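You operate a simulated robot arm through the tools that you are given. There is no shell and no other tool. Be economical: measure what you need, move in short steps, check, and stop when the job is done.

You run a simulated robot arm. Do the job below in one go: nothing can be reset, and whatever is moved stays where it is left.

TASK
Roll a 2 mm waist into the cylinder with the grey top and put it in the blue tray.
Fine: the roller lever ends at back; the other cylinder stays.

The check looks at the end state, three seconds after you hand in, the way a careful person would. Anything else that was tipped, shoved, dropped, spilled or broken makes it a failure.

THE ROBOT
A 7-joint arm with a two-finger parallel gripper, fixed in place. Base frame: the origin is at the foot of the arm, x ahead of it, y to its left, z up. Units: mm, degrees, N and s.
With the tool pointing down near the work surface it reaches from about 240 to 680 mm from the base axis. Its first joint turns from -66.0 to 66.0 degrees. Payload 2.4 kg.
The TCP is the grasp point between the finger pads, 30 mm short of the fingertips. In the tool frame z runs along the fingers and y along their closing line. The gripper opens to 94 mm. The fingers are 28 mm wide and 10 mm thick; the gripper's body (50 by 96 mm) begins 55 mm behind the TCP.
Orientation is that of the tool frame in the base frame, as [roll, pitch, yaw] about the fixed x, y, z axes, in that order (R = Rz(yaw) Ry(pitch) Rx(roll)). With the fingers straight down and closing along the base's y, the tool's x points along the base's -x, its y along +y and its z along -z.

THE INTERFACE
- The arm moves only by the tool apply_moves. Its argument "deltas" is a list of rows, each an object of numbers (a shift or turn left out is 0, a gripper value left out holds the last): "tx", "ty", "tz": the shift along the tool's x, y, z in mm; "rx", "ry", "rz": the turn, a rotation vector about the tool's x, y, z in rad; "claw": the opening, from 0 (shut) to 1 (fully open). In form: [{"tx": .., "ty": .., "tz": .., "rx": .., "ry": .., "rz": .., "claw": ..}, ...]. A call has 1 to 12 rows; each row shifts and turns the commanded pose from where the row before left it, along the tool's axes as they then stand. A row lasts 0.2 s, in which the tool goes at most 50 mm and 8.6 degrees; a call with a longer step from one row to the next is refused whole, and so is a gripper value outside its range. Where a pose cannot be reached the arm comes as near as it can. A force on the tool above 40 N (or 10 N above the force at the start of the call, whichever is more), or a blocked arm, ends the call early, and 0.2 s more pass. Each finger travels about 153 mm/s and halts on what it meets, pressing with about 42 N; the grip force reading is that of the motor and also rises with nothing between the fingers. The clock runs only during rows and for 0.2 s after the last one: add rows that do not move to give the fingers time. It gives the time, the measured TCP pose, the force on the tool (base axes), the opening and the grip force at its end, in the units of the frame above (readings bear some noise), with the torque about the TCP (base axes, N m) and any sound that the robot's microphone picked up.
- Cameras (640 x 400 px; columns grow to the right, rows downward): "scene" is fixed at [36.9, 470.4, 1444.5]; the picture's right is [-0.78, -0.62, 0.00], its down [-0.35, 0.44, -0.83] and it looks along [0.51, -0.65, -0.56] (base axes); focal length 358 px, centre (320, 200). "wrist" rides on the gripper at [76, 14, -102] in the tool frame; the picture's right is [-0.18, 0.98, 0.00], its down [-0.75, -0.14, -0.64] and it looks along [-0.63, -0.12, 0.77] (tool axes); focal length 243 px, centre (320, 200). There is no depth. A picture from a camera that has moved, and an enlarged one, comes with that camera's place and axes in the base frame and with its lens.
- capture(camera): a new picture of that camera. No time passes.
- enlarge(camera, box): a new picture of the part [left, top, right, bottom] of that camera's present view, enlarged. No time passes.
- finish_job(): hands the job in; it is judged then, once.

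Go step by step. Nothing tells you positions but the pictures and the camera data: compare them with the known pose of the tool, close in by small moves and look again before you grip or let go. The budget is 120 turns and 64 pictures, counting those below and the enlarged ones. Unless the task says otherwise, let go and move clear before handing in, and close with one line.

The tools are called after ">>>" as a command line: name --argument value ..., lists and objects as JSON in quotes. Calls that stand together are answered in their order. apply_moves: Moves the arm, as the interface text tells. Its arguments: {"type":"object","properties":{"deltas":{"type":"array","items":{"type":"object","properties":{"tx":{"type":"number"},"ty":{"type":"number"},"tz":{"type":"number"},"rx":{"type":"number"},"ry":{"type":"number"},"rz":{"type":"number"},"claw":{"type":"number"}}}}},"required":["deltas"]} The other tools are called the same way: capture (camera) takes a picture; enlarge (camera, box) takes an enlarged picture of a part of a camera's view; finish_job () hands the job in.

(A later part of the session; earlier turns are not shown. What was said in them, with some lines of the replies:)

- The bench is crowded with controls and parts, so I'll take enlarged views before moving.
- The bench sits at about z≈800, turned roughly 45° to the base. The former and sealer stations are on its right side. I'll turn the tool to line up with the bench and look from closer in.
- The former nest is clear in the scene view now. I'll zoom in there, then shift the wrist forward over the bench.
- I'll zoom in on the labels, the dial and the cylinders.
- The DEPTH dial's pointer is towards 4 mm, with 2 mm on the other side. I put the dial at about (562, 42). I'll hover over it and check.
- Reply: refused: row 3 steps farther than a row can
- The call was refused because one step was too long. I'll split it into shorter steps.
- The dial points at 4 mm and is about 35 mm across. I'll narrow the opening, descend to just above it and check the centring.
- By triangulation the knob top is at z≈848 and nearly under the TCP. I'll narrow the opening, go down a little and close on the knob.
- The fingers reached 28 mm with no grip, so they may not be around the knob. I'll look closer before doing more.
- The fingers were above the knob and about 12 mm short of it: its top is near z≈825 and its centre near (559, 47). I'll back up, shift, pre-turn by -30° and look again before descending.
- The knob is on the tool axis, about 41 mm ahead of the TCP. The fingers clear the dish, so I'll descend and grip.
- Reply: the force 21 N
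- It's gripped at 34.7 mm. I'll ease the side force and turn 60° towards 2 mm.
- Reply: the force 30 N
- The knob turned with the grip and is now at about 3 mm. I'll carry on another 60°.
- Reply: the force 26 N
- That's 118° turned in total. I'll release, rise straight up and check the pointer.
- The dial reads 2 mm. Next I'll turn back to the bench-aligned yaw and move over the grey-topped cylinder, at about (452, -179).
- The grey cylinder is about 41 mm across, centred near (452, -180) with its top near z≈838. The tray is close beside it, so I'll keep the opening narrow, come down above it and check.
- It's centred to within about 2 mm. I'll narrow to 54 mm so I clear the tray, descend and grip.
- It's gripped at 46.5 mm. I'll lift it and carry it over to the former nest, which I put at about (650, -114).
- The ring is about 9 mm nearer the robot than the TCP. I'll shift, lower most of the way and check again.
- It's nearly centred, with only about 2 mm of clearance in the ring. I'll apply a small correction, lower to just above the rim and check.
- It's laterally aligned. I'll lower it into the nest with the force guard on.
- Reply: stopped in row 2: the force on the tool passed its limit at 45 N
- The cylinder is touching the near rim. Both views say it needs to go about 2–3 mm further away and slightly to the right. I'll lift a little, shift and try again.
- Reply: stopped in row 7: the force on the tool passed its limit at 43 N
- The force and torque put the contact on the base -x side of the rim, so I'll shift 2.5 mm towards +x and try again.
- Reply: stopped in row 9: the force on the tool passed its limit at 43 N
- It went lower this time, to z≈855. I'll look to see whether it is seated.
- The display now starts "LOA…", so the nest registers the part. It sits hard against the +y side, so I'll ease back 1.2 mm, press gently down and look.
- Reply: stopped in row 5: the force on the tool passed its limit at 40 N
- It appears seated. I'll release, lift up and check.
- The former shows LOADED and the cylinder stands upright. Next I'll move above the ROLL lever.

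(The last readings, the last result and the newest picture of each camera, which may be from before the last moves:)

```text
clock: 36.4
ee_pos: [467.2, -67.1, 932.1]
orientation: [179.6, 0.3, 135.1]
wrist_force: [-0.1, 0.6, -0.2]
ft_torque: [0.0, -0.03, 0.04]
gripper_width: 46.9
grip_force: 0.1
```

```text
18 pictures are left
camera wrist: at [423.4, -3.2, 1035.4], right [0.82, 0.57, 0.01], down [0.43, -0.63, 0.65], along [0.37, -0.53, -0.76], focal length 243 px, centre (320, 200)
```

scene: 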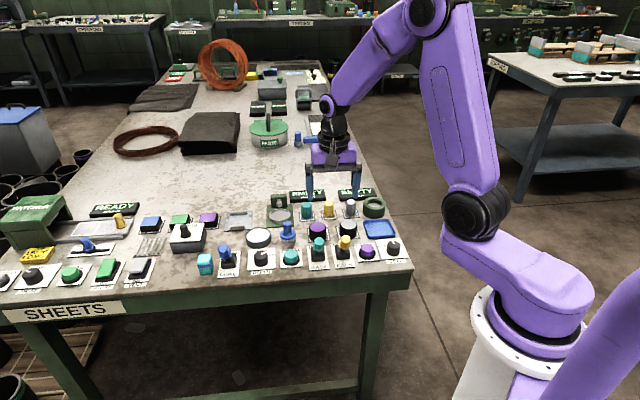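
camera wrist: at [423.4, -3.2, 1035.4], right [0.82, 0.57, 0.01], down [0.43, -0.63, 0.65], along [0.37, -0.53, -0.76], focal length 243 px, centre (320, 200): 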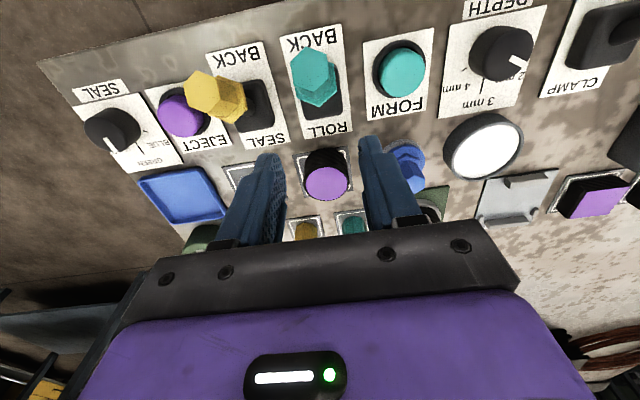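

The teal ROLL knob is near (450, -45) with its top near z≈868, leaning towards BACK. I'll move over it and check the alignment before gripping.

>>> apply_moves --deltas '[{"tx": 28, "ty": 2}, {"tz": 25}, {}]'

>>> enlarge --camera "wrist" --box '[220, 60, 420, 185]'

>>> enlarge --camera "scene" --box '[272, 200, 368, 260]'

```text
clock: 37.2
ee_pos: [449.2, -45.3, 905.6]
orientation: [179.8, 0.3, 135.1]
wrist_force: [0.0, -0.1, 0.6]
ft_torque: [-0.02, -0.01, 0.01]
gripper_width: 46.8
grip_force: 0.0
```

```text
3.20 times, centred on (320, 122) of wrist
camera zoom: at [404.9, 18.6, 1008.0], right [0.82, 0.57, 0.01], down [0.43, -0.63, 0.65], along [0.37, -0.53, -0.76], focal length 776 px, centre (320, 448)
```

zoom: 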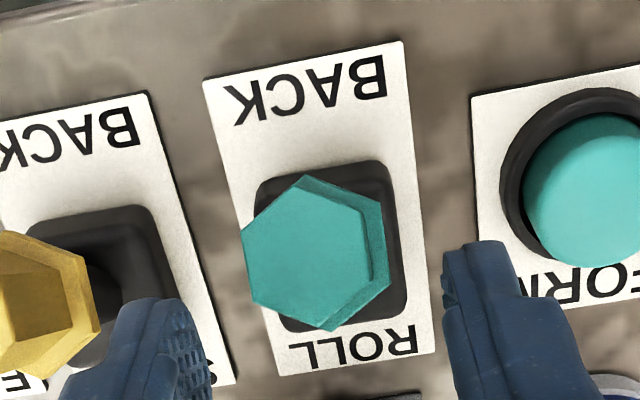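

```text
6.67 times, centred on (320, 230) of scene
camera zoom: at [36.8, 470.4, 1444.5], right [-0.78, -0.62, 0.0], down [-0.35, 0.44, -0.83], along [0.51, -0.65, -0.56], focal length 2390 px, centre (320, 0)
```

zoom: 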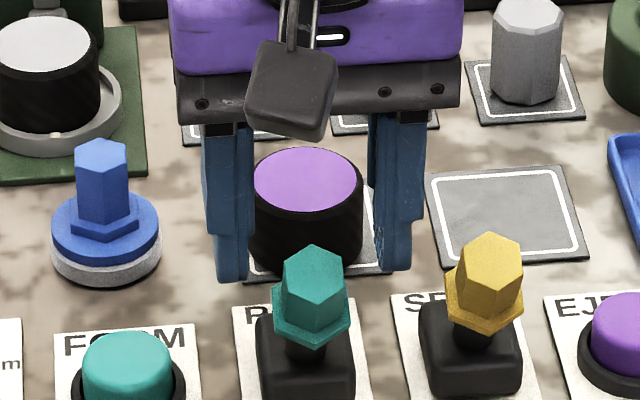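

Triangulation now puts the knob top at about z≈887 and 15–19 mm nearer the robot. The fingers are already either side of its level, so I'll shift over, lower slightly and grip.

>>> apply_moves --deltas '[{"tx": 8, "ty": 1.5}, {"tx": 8}, {"tz": 10}, {"claw": 0.4}, {"claw": 0.3}, {"claw": 0.24}, {"claw": 0.18}, {}]'

>>> enlarge --camera "wrist" --box '[220, 60, 420, 185]'

```text
clock: 39.0
ee_pos: [439.3, -33.1, 896.3]
orientation: [179.8, 0.4, 135.1]
wrist_force: [10.8, 10.4, -3.5]
ft_torque: [-0.11, 0.26, -0.22]
gripper_width: 23.1
grip_force: 45.0
```

```text
3.20 times, centred on (320, 122) of wrist
camera zoom: at [394.5, 29.8, 998.7], right [0.82, 0.57, 0.01], down [0.43, -0.63, 0.65], along [0.37, -0.53, -0.76], focal length 776 px, centre (320, 448)
```

zoom: 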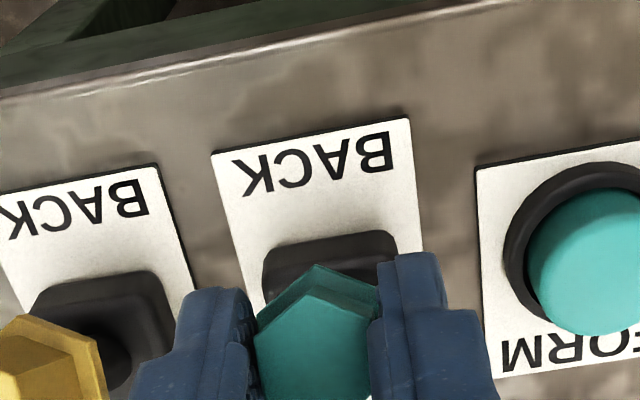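

The knob is gripped at 23 mm. I'll push the lever towards ROLL in small steps along a shallow arc.

>>> apply_moves --deltas '[{"ty": 0.7, "tx": -5, "tz": -1.5}, {"tx": -6, "tz": -1}, {"tx": -6, "tz": -0.5}, {"tx": -6, "tz": 0.5}, {"tx": -6, "tz": 1}, {"tx": -6, "tz": 1.5}, {"tx": -5, "tz": 1.5}, {}]'

>>> enlarge --camera "scene" --box '[240, 170, 368, 260]'

```text
clock: 40.2
ee_pos: [459.1, -52.4, 899.9]
orientation: [179.8, 0.2, 135.2]
wrist_force: [-1.9, 3.6, 9.6]
ft_torque: [-0.45, 0.81, -0.18]
gripper_width: 23.6
grip_force: 45.4
stopped in row 6: the force on the tool passed its limit at 45 N (the readings are from after the stop); the commanded pose is now the measured one
```

```text
4.44 times, centred on (304, 215) of scene
camera zoom: at [36.7, 470.5, 1444.5], right [-0.78, -0.62, 0.0], down [-0.35, 0.44, -0.83], along [0.51, -0.65, -0.56], focal length 1593 px, centre (391, 133)
```

zoom: 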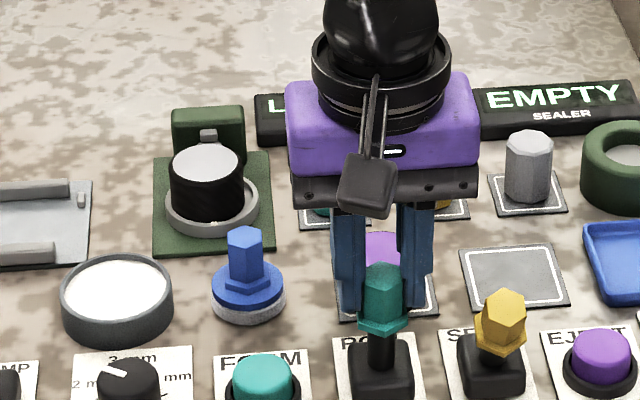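

The lever is about upright and the force pushed the tool upward, so the arc is higher than I assumed. I'll continue without pressing down.

>>> apply_moves --deltas '[{"tz": -1}, {"tx": -5}, {"tx": -5}, {"tx": -5, "tz": 1}, {"tx": -5, "tz": 1}, {"tx": -5, "tz": 1.5}, {}]'

>>> enlarge --camera "scene" --box '[240, 170, 368, 260]'

```text
clock: 41.8
ee_pos: [477.1, -73.0, 899.9]
orientation: [179.6, 0.3, 135.4]
wrist_force: [-5.3, 7.8, 29.8]
ft_torque: [0.63, 1.43, 0.36]
gripper_width: 23.5
grip_force: 45.1
```

```text
4.44 times, centred on (304, 215) of scene
camera zoom: at [36.3, 470.7, 1444.4], right [-0.78, -0.62, 0.0], down [-0.35, 0.44, -0.83], along [0.51, -0.65, -0.56], focal length 1593 px, centre (391, 133)
```

zoom: 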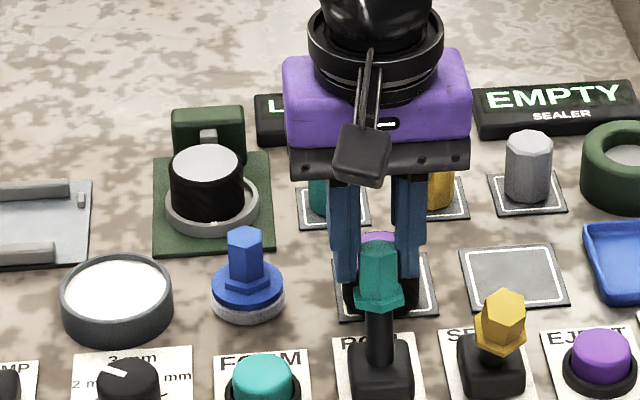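

The lever has swung symmetrically past centre. I'll release, rise and read the display.

>>> apply_moves --deltas '[{"claw": 0.35}, {"claw": 0.5}, {"tz": -20}, {"tz": -40, "tx": 10}, {"tx": 40}, {}]'

>>> enlarge --camera "scene" --box '[250, 180, 362, 255]'

```text
clock: 43.2
ee_pos: [440.1, -35.9, 957.6]
orientation: [179.8, 0.2, 135.3]
wrist_force: [0.1, 1.0, 0.4]
ft_torque: [-0.03, -0.03, 0.0]
gripper_width: 46.9
grip_force: 0.0
```

```text
5.33 times, centred on (306, 218) of scene
camera zoom: at [36.8, 470.4, 1444.5], right [-0.78, -0.62, 0.0], down [-0.35, 0.44, -0.83], along [0.51, -0.65, -0.56], focal length 1912 px, centre (395, 107)
```

zoom: 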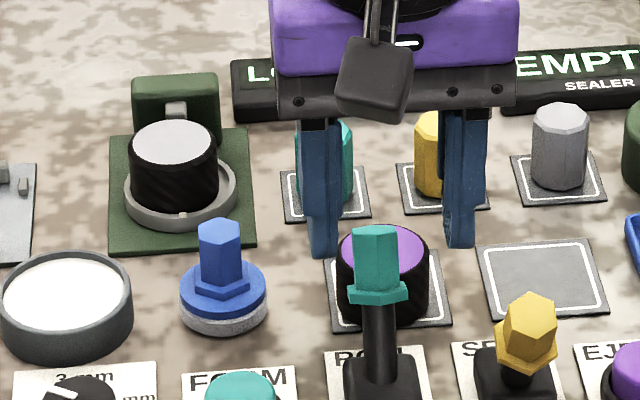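

The lever stays at ROLL and the display is still partly hidden. I'll move over the FORM button with the fingers closed, which also uncovers the display.

>>> apply_moves --deltas '[{"tx": -8, "ty": 23, "claw": 0.0}, {"tx": -8, "ty": 23}, {"tx": -7, "ty": 22.5}, {"tz": 40}, {"tz": 35}, {}]'

>>> enlarge --camera "scene" --box '[240, 175, 368, 265]'

>>> enlarge --camera "wrist" --box '[200, 50, 440, 200]'

```text
clock: 44.6
ee_pos: [505.2, -2.9, 882.0]
orientation: [179.8, 0.2, 135.3]
wrist_force: [-0.3, 0.2, -0.4]
ft_torque: [0.02, -0.01, -0.07]
gripper_width: 0.1
grip_force: 33.2
```

```text
4.44 times, centred on (304, 220) of scene
camera zoom: at [36.9, 470.4, 1444.5], right [-0.78, -0.62, 0.0], down [-0.35, 0.44, -0.83], along [0.51, -0.65, -0.56], focal length 1593 px, centre (391, 111)
```

zoom: 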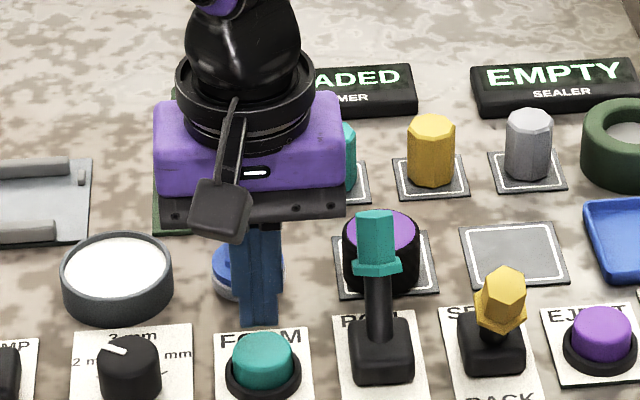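

```text
2.67 times, centred on (320, 125) of wrist
camera zoom: at [460.4, 60.9, 984.5], right [0.82, 0.57, 0.0], down [0.43, -0.63, 0.64], along [0.37, -0.53, -0.76], focal length 647 px, centre (320, 400)
```

zoom: 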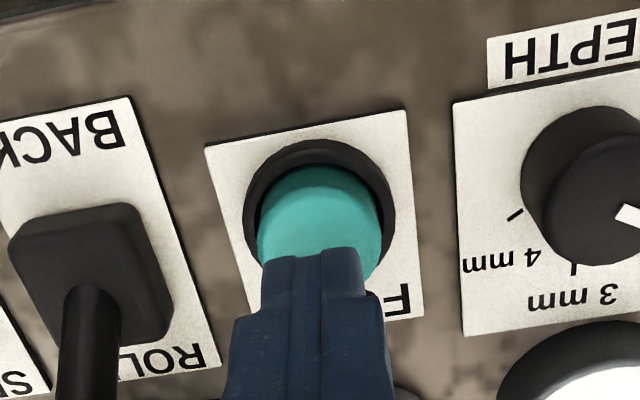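

It's still LOADED with the lever at ROLL, and the fingers are over the FORM button. I'll press it gently.

>>> apply_moves --deltas '[{"tz": 14}, {"tz": 10}, {"tz": 4}, {"tz": 2}, {"tz": 2}, {"tz": 2}, {"tz": 2}, {"tz": 2}, {}]'

```text
clock: 46.5
ee_pos: [509.3, -2.5, 849.7]
orientation: [179.5, 0.6, 135.3]
wrist_force: [-5.7, -0.9, 30.4]
ft_torque: [0.14, 0.43, 0.02]
gripper_width: 0.1
grip_force: 32.5
heard: click
stopped in row 9: the force on the tool passed its limit at 41 N (the readings are from after the stop); the commanded pose is now the measured one
```

It clicked. I'll rise clear and look at the former.

>>> apply_moves --deltas '[{"tz": -20}, {"tz": -40}, {"tz": -30}, {"tx": 45}, {"tx": 45}, {}, {}]'

>>> enlarge --camera "scene" --box '[250, 175, 362, 250]'

```text
clock: 48.1
ee_pos: [441.4, 60.3, 936.3]
orientation: [179.6, 0.2, 135.3]
wrist_force: [-0.6, 0.2, 0.0]
ft_torque: [0.01, 0.0, -0.01]
gripper_width: 0.1
grip_force: 33.4
```

```text
5.33 times, centred on (306, 212) of scene
camera zoom: at [36.8, 470.4, 1444.5], right [-0.78, -0.62, 0.0], down [-0.35, 0.44, -0.83], along [0.51, -0.65, -0.56], focal length 1912 px, centre (395, 133)
```

zoom: 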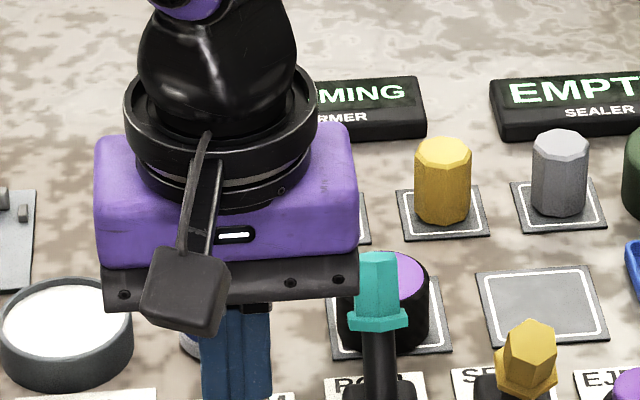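

The display shows "FORMING". I'll move aside to uncover it and wait.

>>> apply_moves --deltas '[{"tz": -40, "claw": 0.5}, {"ty": -40, "tx": -10}, {"ty": -40, "tx": -10}, {"ty": -40, "tx": -10}, {}, {}, {}, {}, {}, {}, {}, {}]'

>>> apply_moves --deltas '[{}, {}, {}, {}, {}, {}, {}, {}, {}, {}, {}, {}]'

>>> enlarge --camera "scene" --box '[250, 175, 362, 250]'

```text
clock: 50.7
ee_pos: [383.1, -44.9, 973.1]
orientation: [179.7, 0.2, 135.3]
wrist_force: [-0.1, -0.2, -0.6]
ft_torque: [0.0, 0.0, 0.0]
gripper_width: 47.1
grip_force: 0.0
```

```text
clock: 53.3
ee_pos: [383.8, -44.6, 974.0]
orientation: [179.7, 0.2, 135.3]
wrist_force: [0.0, 0.0, 0.3]
ft_torque: [0.02, -0.03, 0.01]
gripper_width: 46.9
grip_force: 0.1
```

```text
5.33 times, centred on (306, 212) of scene
camera zoom: at [36.9, 470.4, 1444.5], right [-0.78, -0.62, 0.0], down [-0.35, 0.44, -0.83], along [0.51, -0.65, -0.56], focal length 1912 px, centre (395, 133)
```

zoom: 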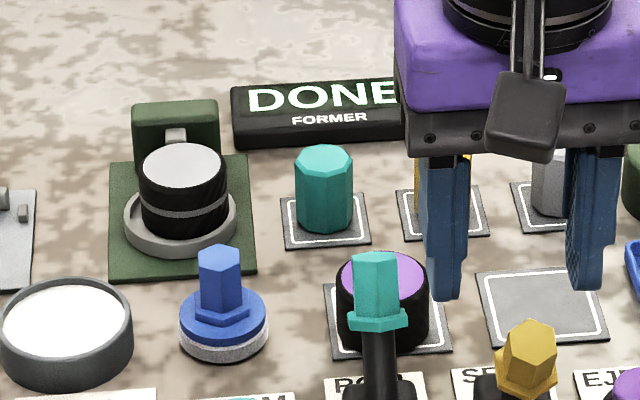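

DONE, and the waist band is visible. Now I'll return the ROLL lever to BACK by gripping the knob where I released it.

>>> apply_moves --deltas '[{"tx": -29, "ty": 15.3}, {"tx": -29, "ty": 15.3}, {"tx": -28, "ty": 15.3}, {}]'

>>> apply_moves --deltas '[{"tz": 30}, {"tz": 25}, {"tz": 17}, {"claw": 0.35}, {"claw": 0.26}, {"claw": 0.18}, {}]'

```text
clock: 54.3
ee_pos: [474.3, -73.8, 975.7]
orientation: [179.8, 0.2, 135.3]
wrist_force: [-0.5, -0.2, 0.2]
ft_torque: [0.0, 0.02, -0.02]
gripper_width: 47.2
grip_force: 0.0
```

```text
clock: 55.9
ee_pos: [475.5, -71.5, 905.3]
orientation: [179.7, 0.4, 135.4]
wrist_force: [11.0, 13.3, -5.5]
ft_torque: [0.24, -0.22, 0.16]
gripper_width: 26.1
grip_force: 7.2
```

>>> apply_moves --deltas '[{"claw": 0.15}, {}, {"tx": 5, "tz": -1}, {"tx": 5, "tz": -1}, {"tx": 5}, {"tx": 5}, {"tx": 5}, {}]'

```text
clock: 57.7
ee_pos: [456.1, -56.2, 906.0]
orientation: [179.8, 0.4, 135.3]
wrist_force: [15.3, 15.0, 1.7]
ft_torque: [0.45, -0.48, 0.31]
gripper_width: 26.2
grip_force: 10.9
```

>>> apply_moves --deltas '[{"ty": 1.5, "tx": 2}, {"tx": 5}, {"tx": 5, "tz": 1}, {"tx": 5, "tz": 1}, {"tx": 5, "tz": 1.5}, {"tx": 4, "tz": 1}, {}]'

>>> enlarge --camera "scene" --box '[272, 200, 368, 270]'

```text
clock: 59.3
ee_pos: [438.4, -38.5, 902.0]
orientation: [179.7, 0.2, 135.3]
wrist_force: [-0.3, -0.3, -0.7]
ft_torque: [-0.01, 0.0, 0.01]
gripper_width: 14.0
grip_force: 0.0
```

```text
5.71 times, centred on (320, 235) of scene
camera zoom: at [36.8, 470.4, 1444.5], right [-0.78, -0.62, 0.0], down [-0.35, 0.44, -0.83], along [0.51, -0.65, -0.56], focal length 2049 px, centre (320, 0)
```

zoom: 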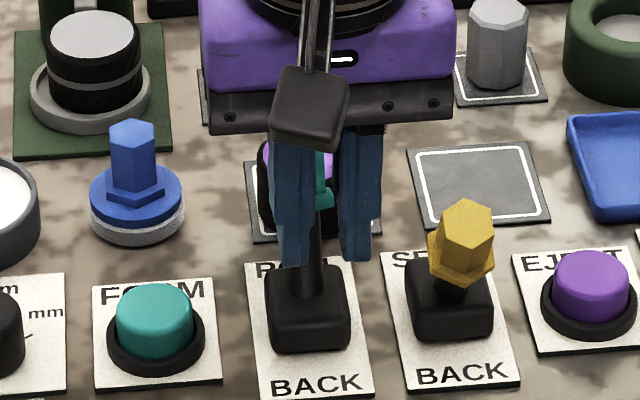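

The grip slipped off and the lever is still at ROLL. I'll push it instead: closed fingers behind the knob, above the purple cylinder, pushing towards the robot.

>>> apply_moves --deltas '[{"claw": 0.35}, {"tz": -25}, {"tz": -25}, {"tx": -45, "ty": 3, "claw": 0.0}, {"tx": -45}, {}, {"tz": 30}, {"tz": 30}, {}]'

>>> enlarge --camera "scene" --box '[272, 190, 368, 260]'

```text
clock: 61.3
ee_pos: [506.0, -98.1, 890.4]
orientation: [179.7, 0.2, 135.3]
wrist_force: [0.3, 0.3, 0.1]
ft_torque: [-0.01, -0.01, -0.04]
gripper_width: 0.4
grip_force: 32.9
```

```text
5.71 times, centred on (320, 225) of scene
camera zoom: at [36.9, 470.4, 1444.5], right [-0.78, -0.62, 0.0], down [-0.35, 0.44, -0.83], along [0.51, -0.65, -0.56], focal length 2049 px, centre (320, 57)
```

zoom: 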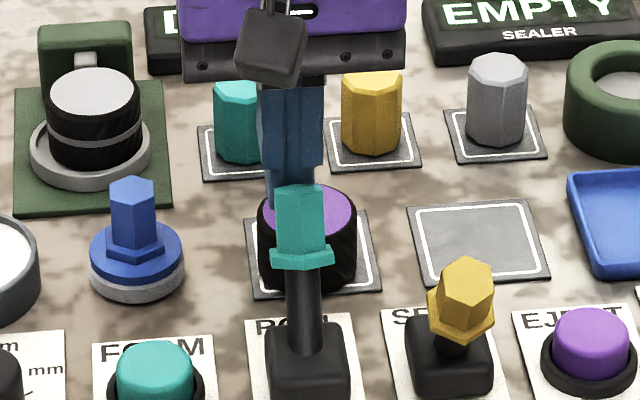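

The fingers are right behind the knob. Pushing towards BACK.

>>> apply_moves --deltas '[{"tx": 8}, {"tx": 8}, {"tx": 8}, {"tx": 8}, {"tx": 8}, {"tx": 8}, {"tx": 8}, {"tx": 6}, {"tx": 4}, {}]'

```text
clock: 63.4
ee_pos: [465.4, -59.4, 892.9]
orientation: [179.0, 1.3, 134.9]
wrist_force: [2.4, -2.5, 1.2]
ft_torque: [-0.1, -0.07, 0.01]
gripper_width: 0.2
grip_force: 32.7
stopped in row 10: the force on the tool passed its limit at 42 N (the readings are from after the stop); the commanded pose is now the measured one
```

>>> enlarge --camera "scene" --box '[272, 190, 368, 260]'

```text
5.71 times, centred on (320, 225) of scene
camera zoom: at [36.8, 470.4, 1444.5], right [-0.78, -0.62, 0.0], down [-0.35, 0.44, -0.83], along [0.51, -0.65, -0.56], focal length 2049 px, centre (320, 57)
```

zoom: 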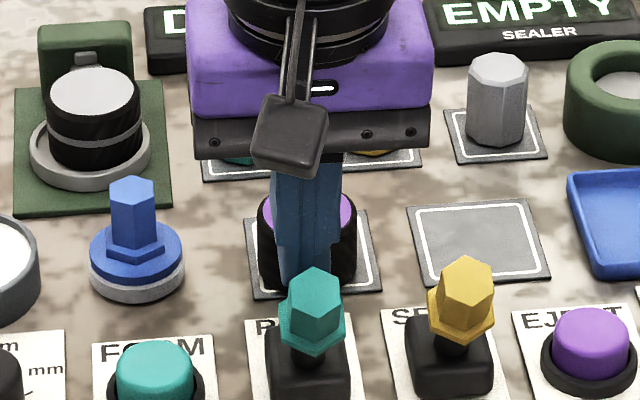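

The lever is back at BACK, matching the SEAL lever. I'll back off, rise, level the tool and hover over the nest.

>>> apply_moves --deltas '[{"tx": -4}, {"tz": -30}, {"tz": -35, "claw": 0.75}, {"rx": 0.0175, "ry": 0.0227}, {"tx": -41, "ty": 22.5}, {"tx": -41, "ty": 22.5}, {"tx": -41, "ty": 22.5}, {"tx": -41, "ty": 22.5}, {}]'

>>> enlarge --camera "wrist" --box '[200, 50, 440, 200]'

```text
clock: 65.3
ee_pos: [642.2, -108.9, 956.3]
orientation: [-179.8, 0.0, 135.0]
wrist_force: [-0.2, -0.4, 0.2]
ft_torque: [-0.01, -0.01, -0.02]
gripper_width: 70.6
grip_force: 0.0
```

```text
2.67 times, centred on (320, 125) of wrist
camera zoom: at [600.0, -44.7, 1058.8], right [0.83, 0.56, 0.0], down [0.43, -0.63, 0.64], along [0.36, -0.53, -0.77], focal length 647 px, centre (320, 400)
```

zoom: 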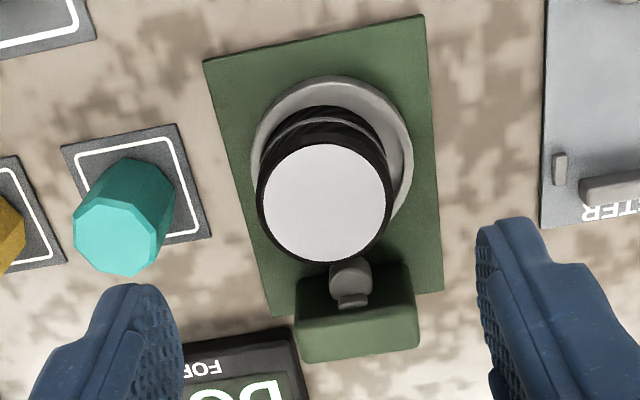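

The cylinder's top is about 13 mm further away than the tool axis. I'll shift, descend and grip.

>>> apply_moves --deltas '[{"tx": -13, "ty": -1.2, "claw": 0.64}, {"tz": 40}, {"tz": 35}, {"tz": 15}, {"tz": 8}, {}]'

>>> apply_moves --deltas '[{"claw": 0.55}, {"claw": 0.5}, {"claw": 0.45}, {"claw": 0.4}, {"claw": 0.35}, {}]'

```text
clock: 66.8
ee_pos: [652.3, -119.8, 859.3]
orientation: [-179.9, 0.0, 134.9]
wrist_force: [-0.5, 1.1, 0.4]
ft_torque: [-0.02, -0.02, 0.01]
gripper_width: 60.2
grip_force: 0.1
```

```text
clock: 68.2
ee_pos: [651.7, -119.2, 857.3]
orientation: [-180.0, -0.1, 135.0]
wrist_force: [2.5, 3.5, 1.0]
ft_torque: [0.12, -0.06, 0.0]
gripper_width: 46.5
grip_force: 42.2
```

It's gripped. I'll lift straight out and carry it to the blue tray, centred near (391, -251).

>>> apply_moves --deltas '[{"tz": -8}, {"tz": -15}, {"tz": -38}, {"tz": -38}, {}]'

>>> apply_moves --deltas '[{"tx": 13, "ty": -39.6}, {"tx": 13, "ty": -39.6}, {"tx": 13, "ty": -39.6}, {"tx": 13, "ty": -39.6}, {"tx": 13, "ty": -39.6}, {"tx": 13, "ty": -39.6}, {"tx": 13, "ty": -39.6}, {}, {"tz": 35}, {}]'

>>> capture --camera "wrist"

```text
clock: 69.3
ee_pos: [656.1, -122.9, 961.1]
orientation: [-179.9, 0.0, 134.9]
wrist_force: [0.6, 0.6, -1.4]
ft_torque: [-0.01, 0.02, 0.02]
gripper_width: 46.7
grip_force: 42.2
```

```text
clock: 71.5
ee_pos: [393.0, -254.4, 922.0]
orientation: [-179.9, 0.0, 134.9]
wrist_force: [0.4, 0.0, 0.0]
ft_torque: [-0.02, -0.03, -0.01]
gripper_width: 46.6
grip_force: 42.2
```

```text
3 pictures are left
camera wrist: at [349.0, -190.7, 1025.3], right [0.83, 0.56, 0.0], down [0.43, -0.63, 0.64], along [0.36, -0.53, -0.77], focal length 243 px, centre (320, 200)
```

wrist: 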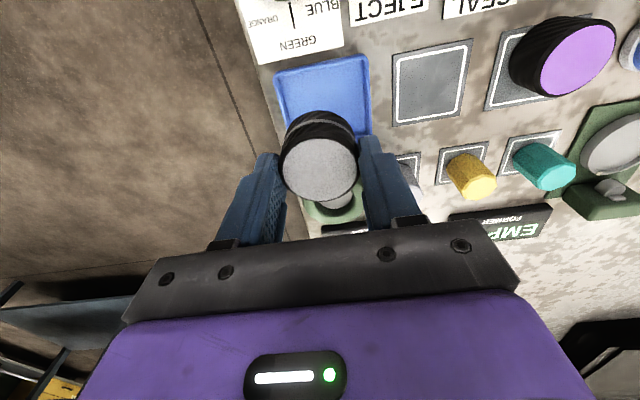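

The tray centre is about 4 mm off in each direction. I'll correct that, then lower to first contact.

>>> apply_moves --deltas '[{"tx": 4, "ty": 4.5}, {"tz": 30}, {"tz": 25}, {"tz": 8}, {"tz": 3}, {"tz": 2}, {"tz": 1.5}, {}]'

```text
clock: 73.3
ee_pos: [392.2, -250.1, 854.2]
orientation: [-179.8, 0.0, 134.8]
wrist_force: [0.1, 0.5, -0.1]
ft_torque: [-0.01, -0.02, -0.01]
gripper_width: 46.8
grip_force: 42.2
```

>>> apply_moves --deltas '[{"tz": 1.5}, {}, {"tz": 1.5}, {}, {"tz": 1.5}, {}]'

>>> enlarge --camera "scene" --box '[330, 195, 426, 255]'

```text
clock: 74.7
ee_pos: [392.1, -248.8, 852.4]
orientation: [-179.8, 0.0, 134.8]
wrist_force: [-3.0, 2.9, 10.2]
ft_torque: [0.15, 0.05, 0.04]
gripper_width: 46.5
grip_force: 41.2
stopped in row 6: the force on the tool passed its limit at 42 N (the readings are from after the stop); the commanded pose is now the measured one
```

```text
6.67 times, centred on (378, 225) of scene
camera zoom: at [36.6, 470.6, 1444.5], right [-0.78, -0.62, 0.0], down [-0.35, 0.44, -0.83], along [0.51, -0.65, -0.56], focal length 2390 px, centre (-67, 33)
```

zoom: 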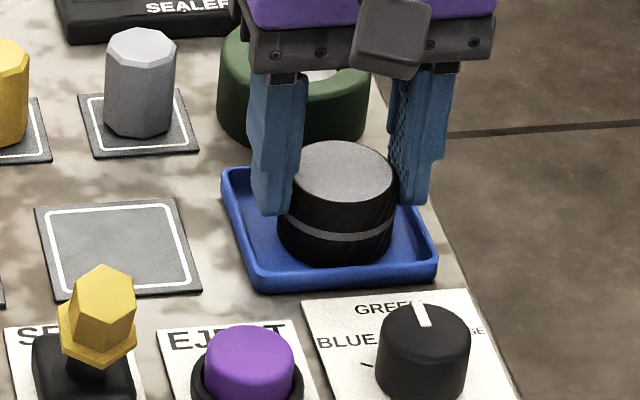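

The cylinder rests on the tray floor. I'll release and rise clear.

>>> apply_moves --deltas '[{"claw": 0.53}, {"claw": 0.6}, {}, {"tz": -10}, {"tz": -30}, {"tz": -40}, {"tz": -40}, {}]'

>>> enlarge --camera "scene" --box '[240, 170, 420, 275]'

```text
clock: 76.5
ee_pos: [386.8, -248.0, 973.0]
orientation: [-179.9, 0.0, 134.9]
wrist_force: [-0.4, 0.1, 0.4]
ft_torque: [0.01, -0.01, 0.02]
gripper_width: 56.6
grip_force: 0.0
```

```text
3.56 times, centred on (330, 222) of scene
camera zoom: at [36.8, 470.4, 1444.5], right [-0.78, -0.62, 0.0], down [-0.35, 0.44, -0.83], along [0.51, -0.65, -0.56], focal length 1275 px, centre (284, 120)
```

zoom: 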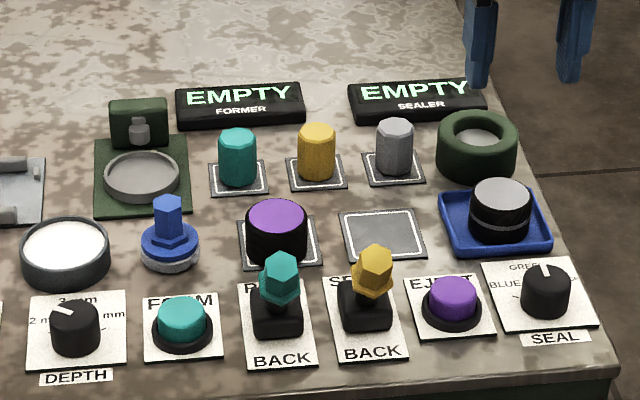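

The cylinder stands upright in the blue tray, the ROLL lever is at BACK and the purple cylinder is still on its pad. Nothing else looks moved and the arm is clear, so I'm handing in.

>>> finish_job

```text
The job is handed in.
```

I rolled the waist into the grey-topped cylinder with the depth dial at 2 mm and set it upright in the blue tray; the roller lever is at BACK, and the purple-topped cylinder stayed on its pad.
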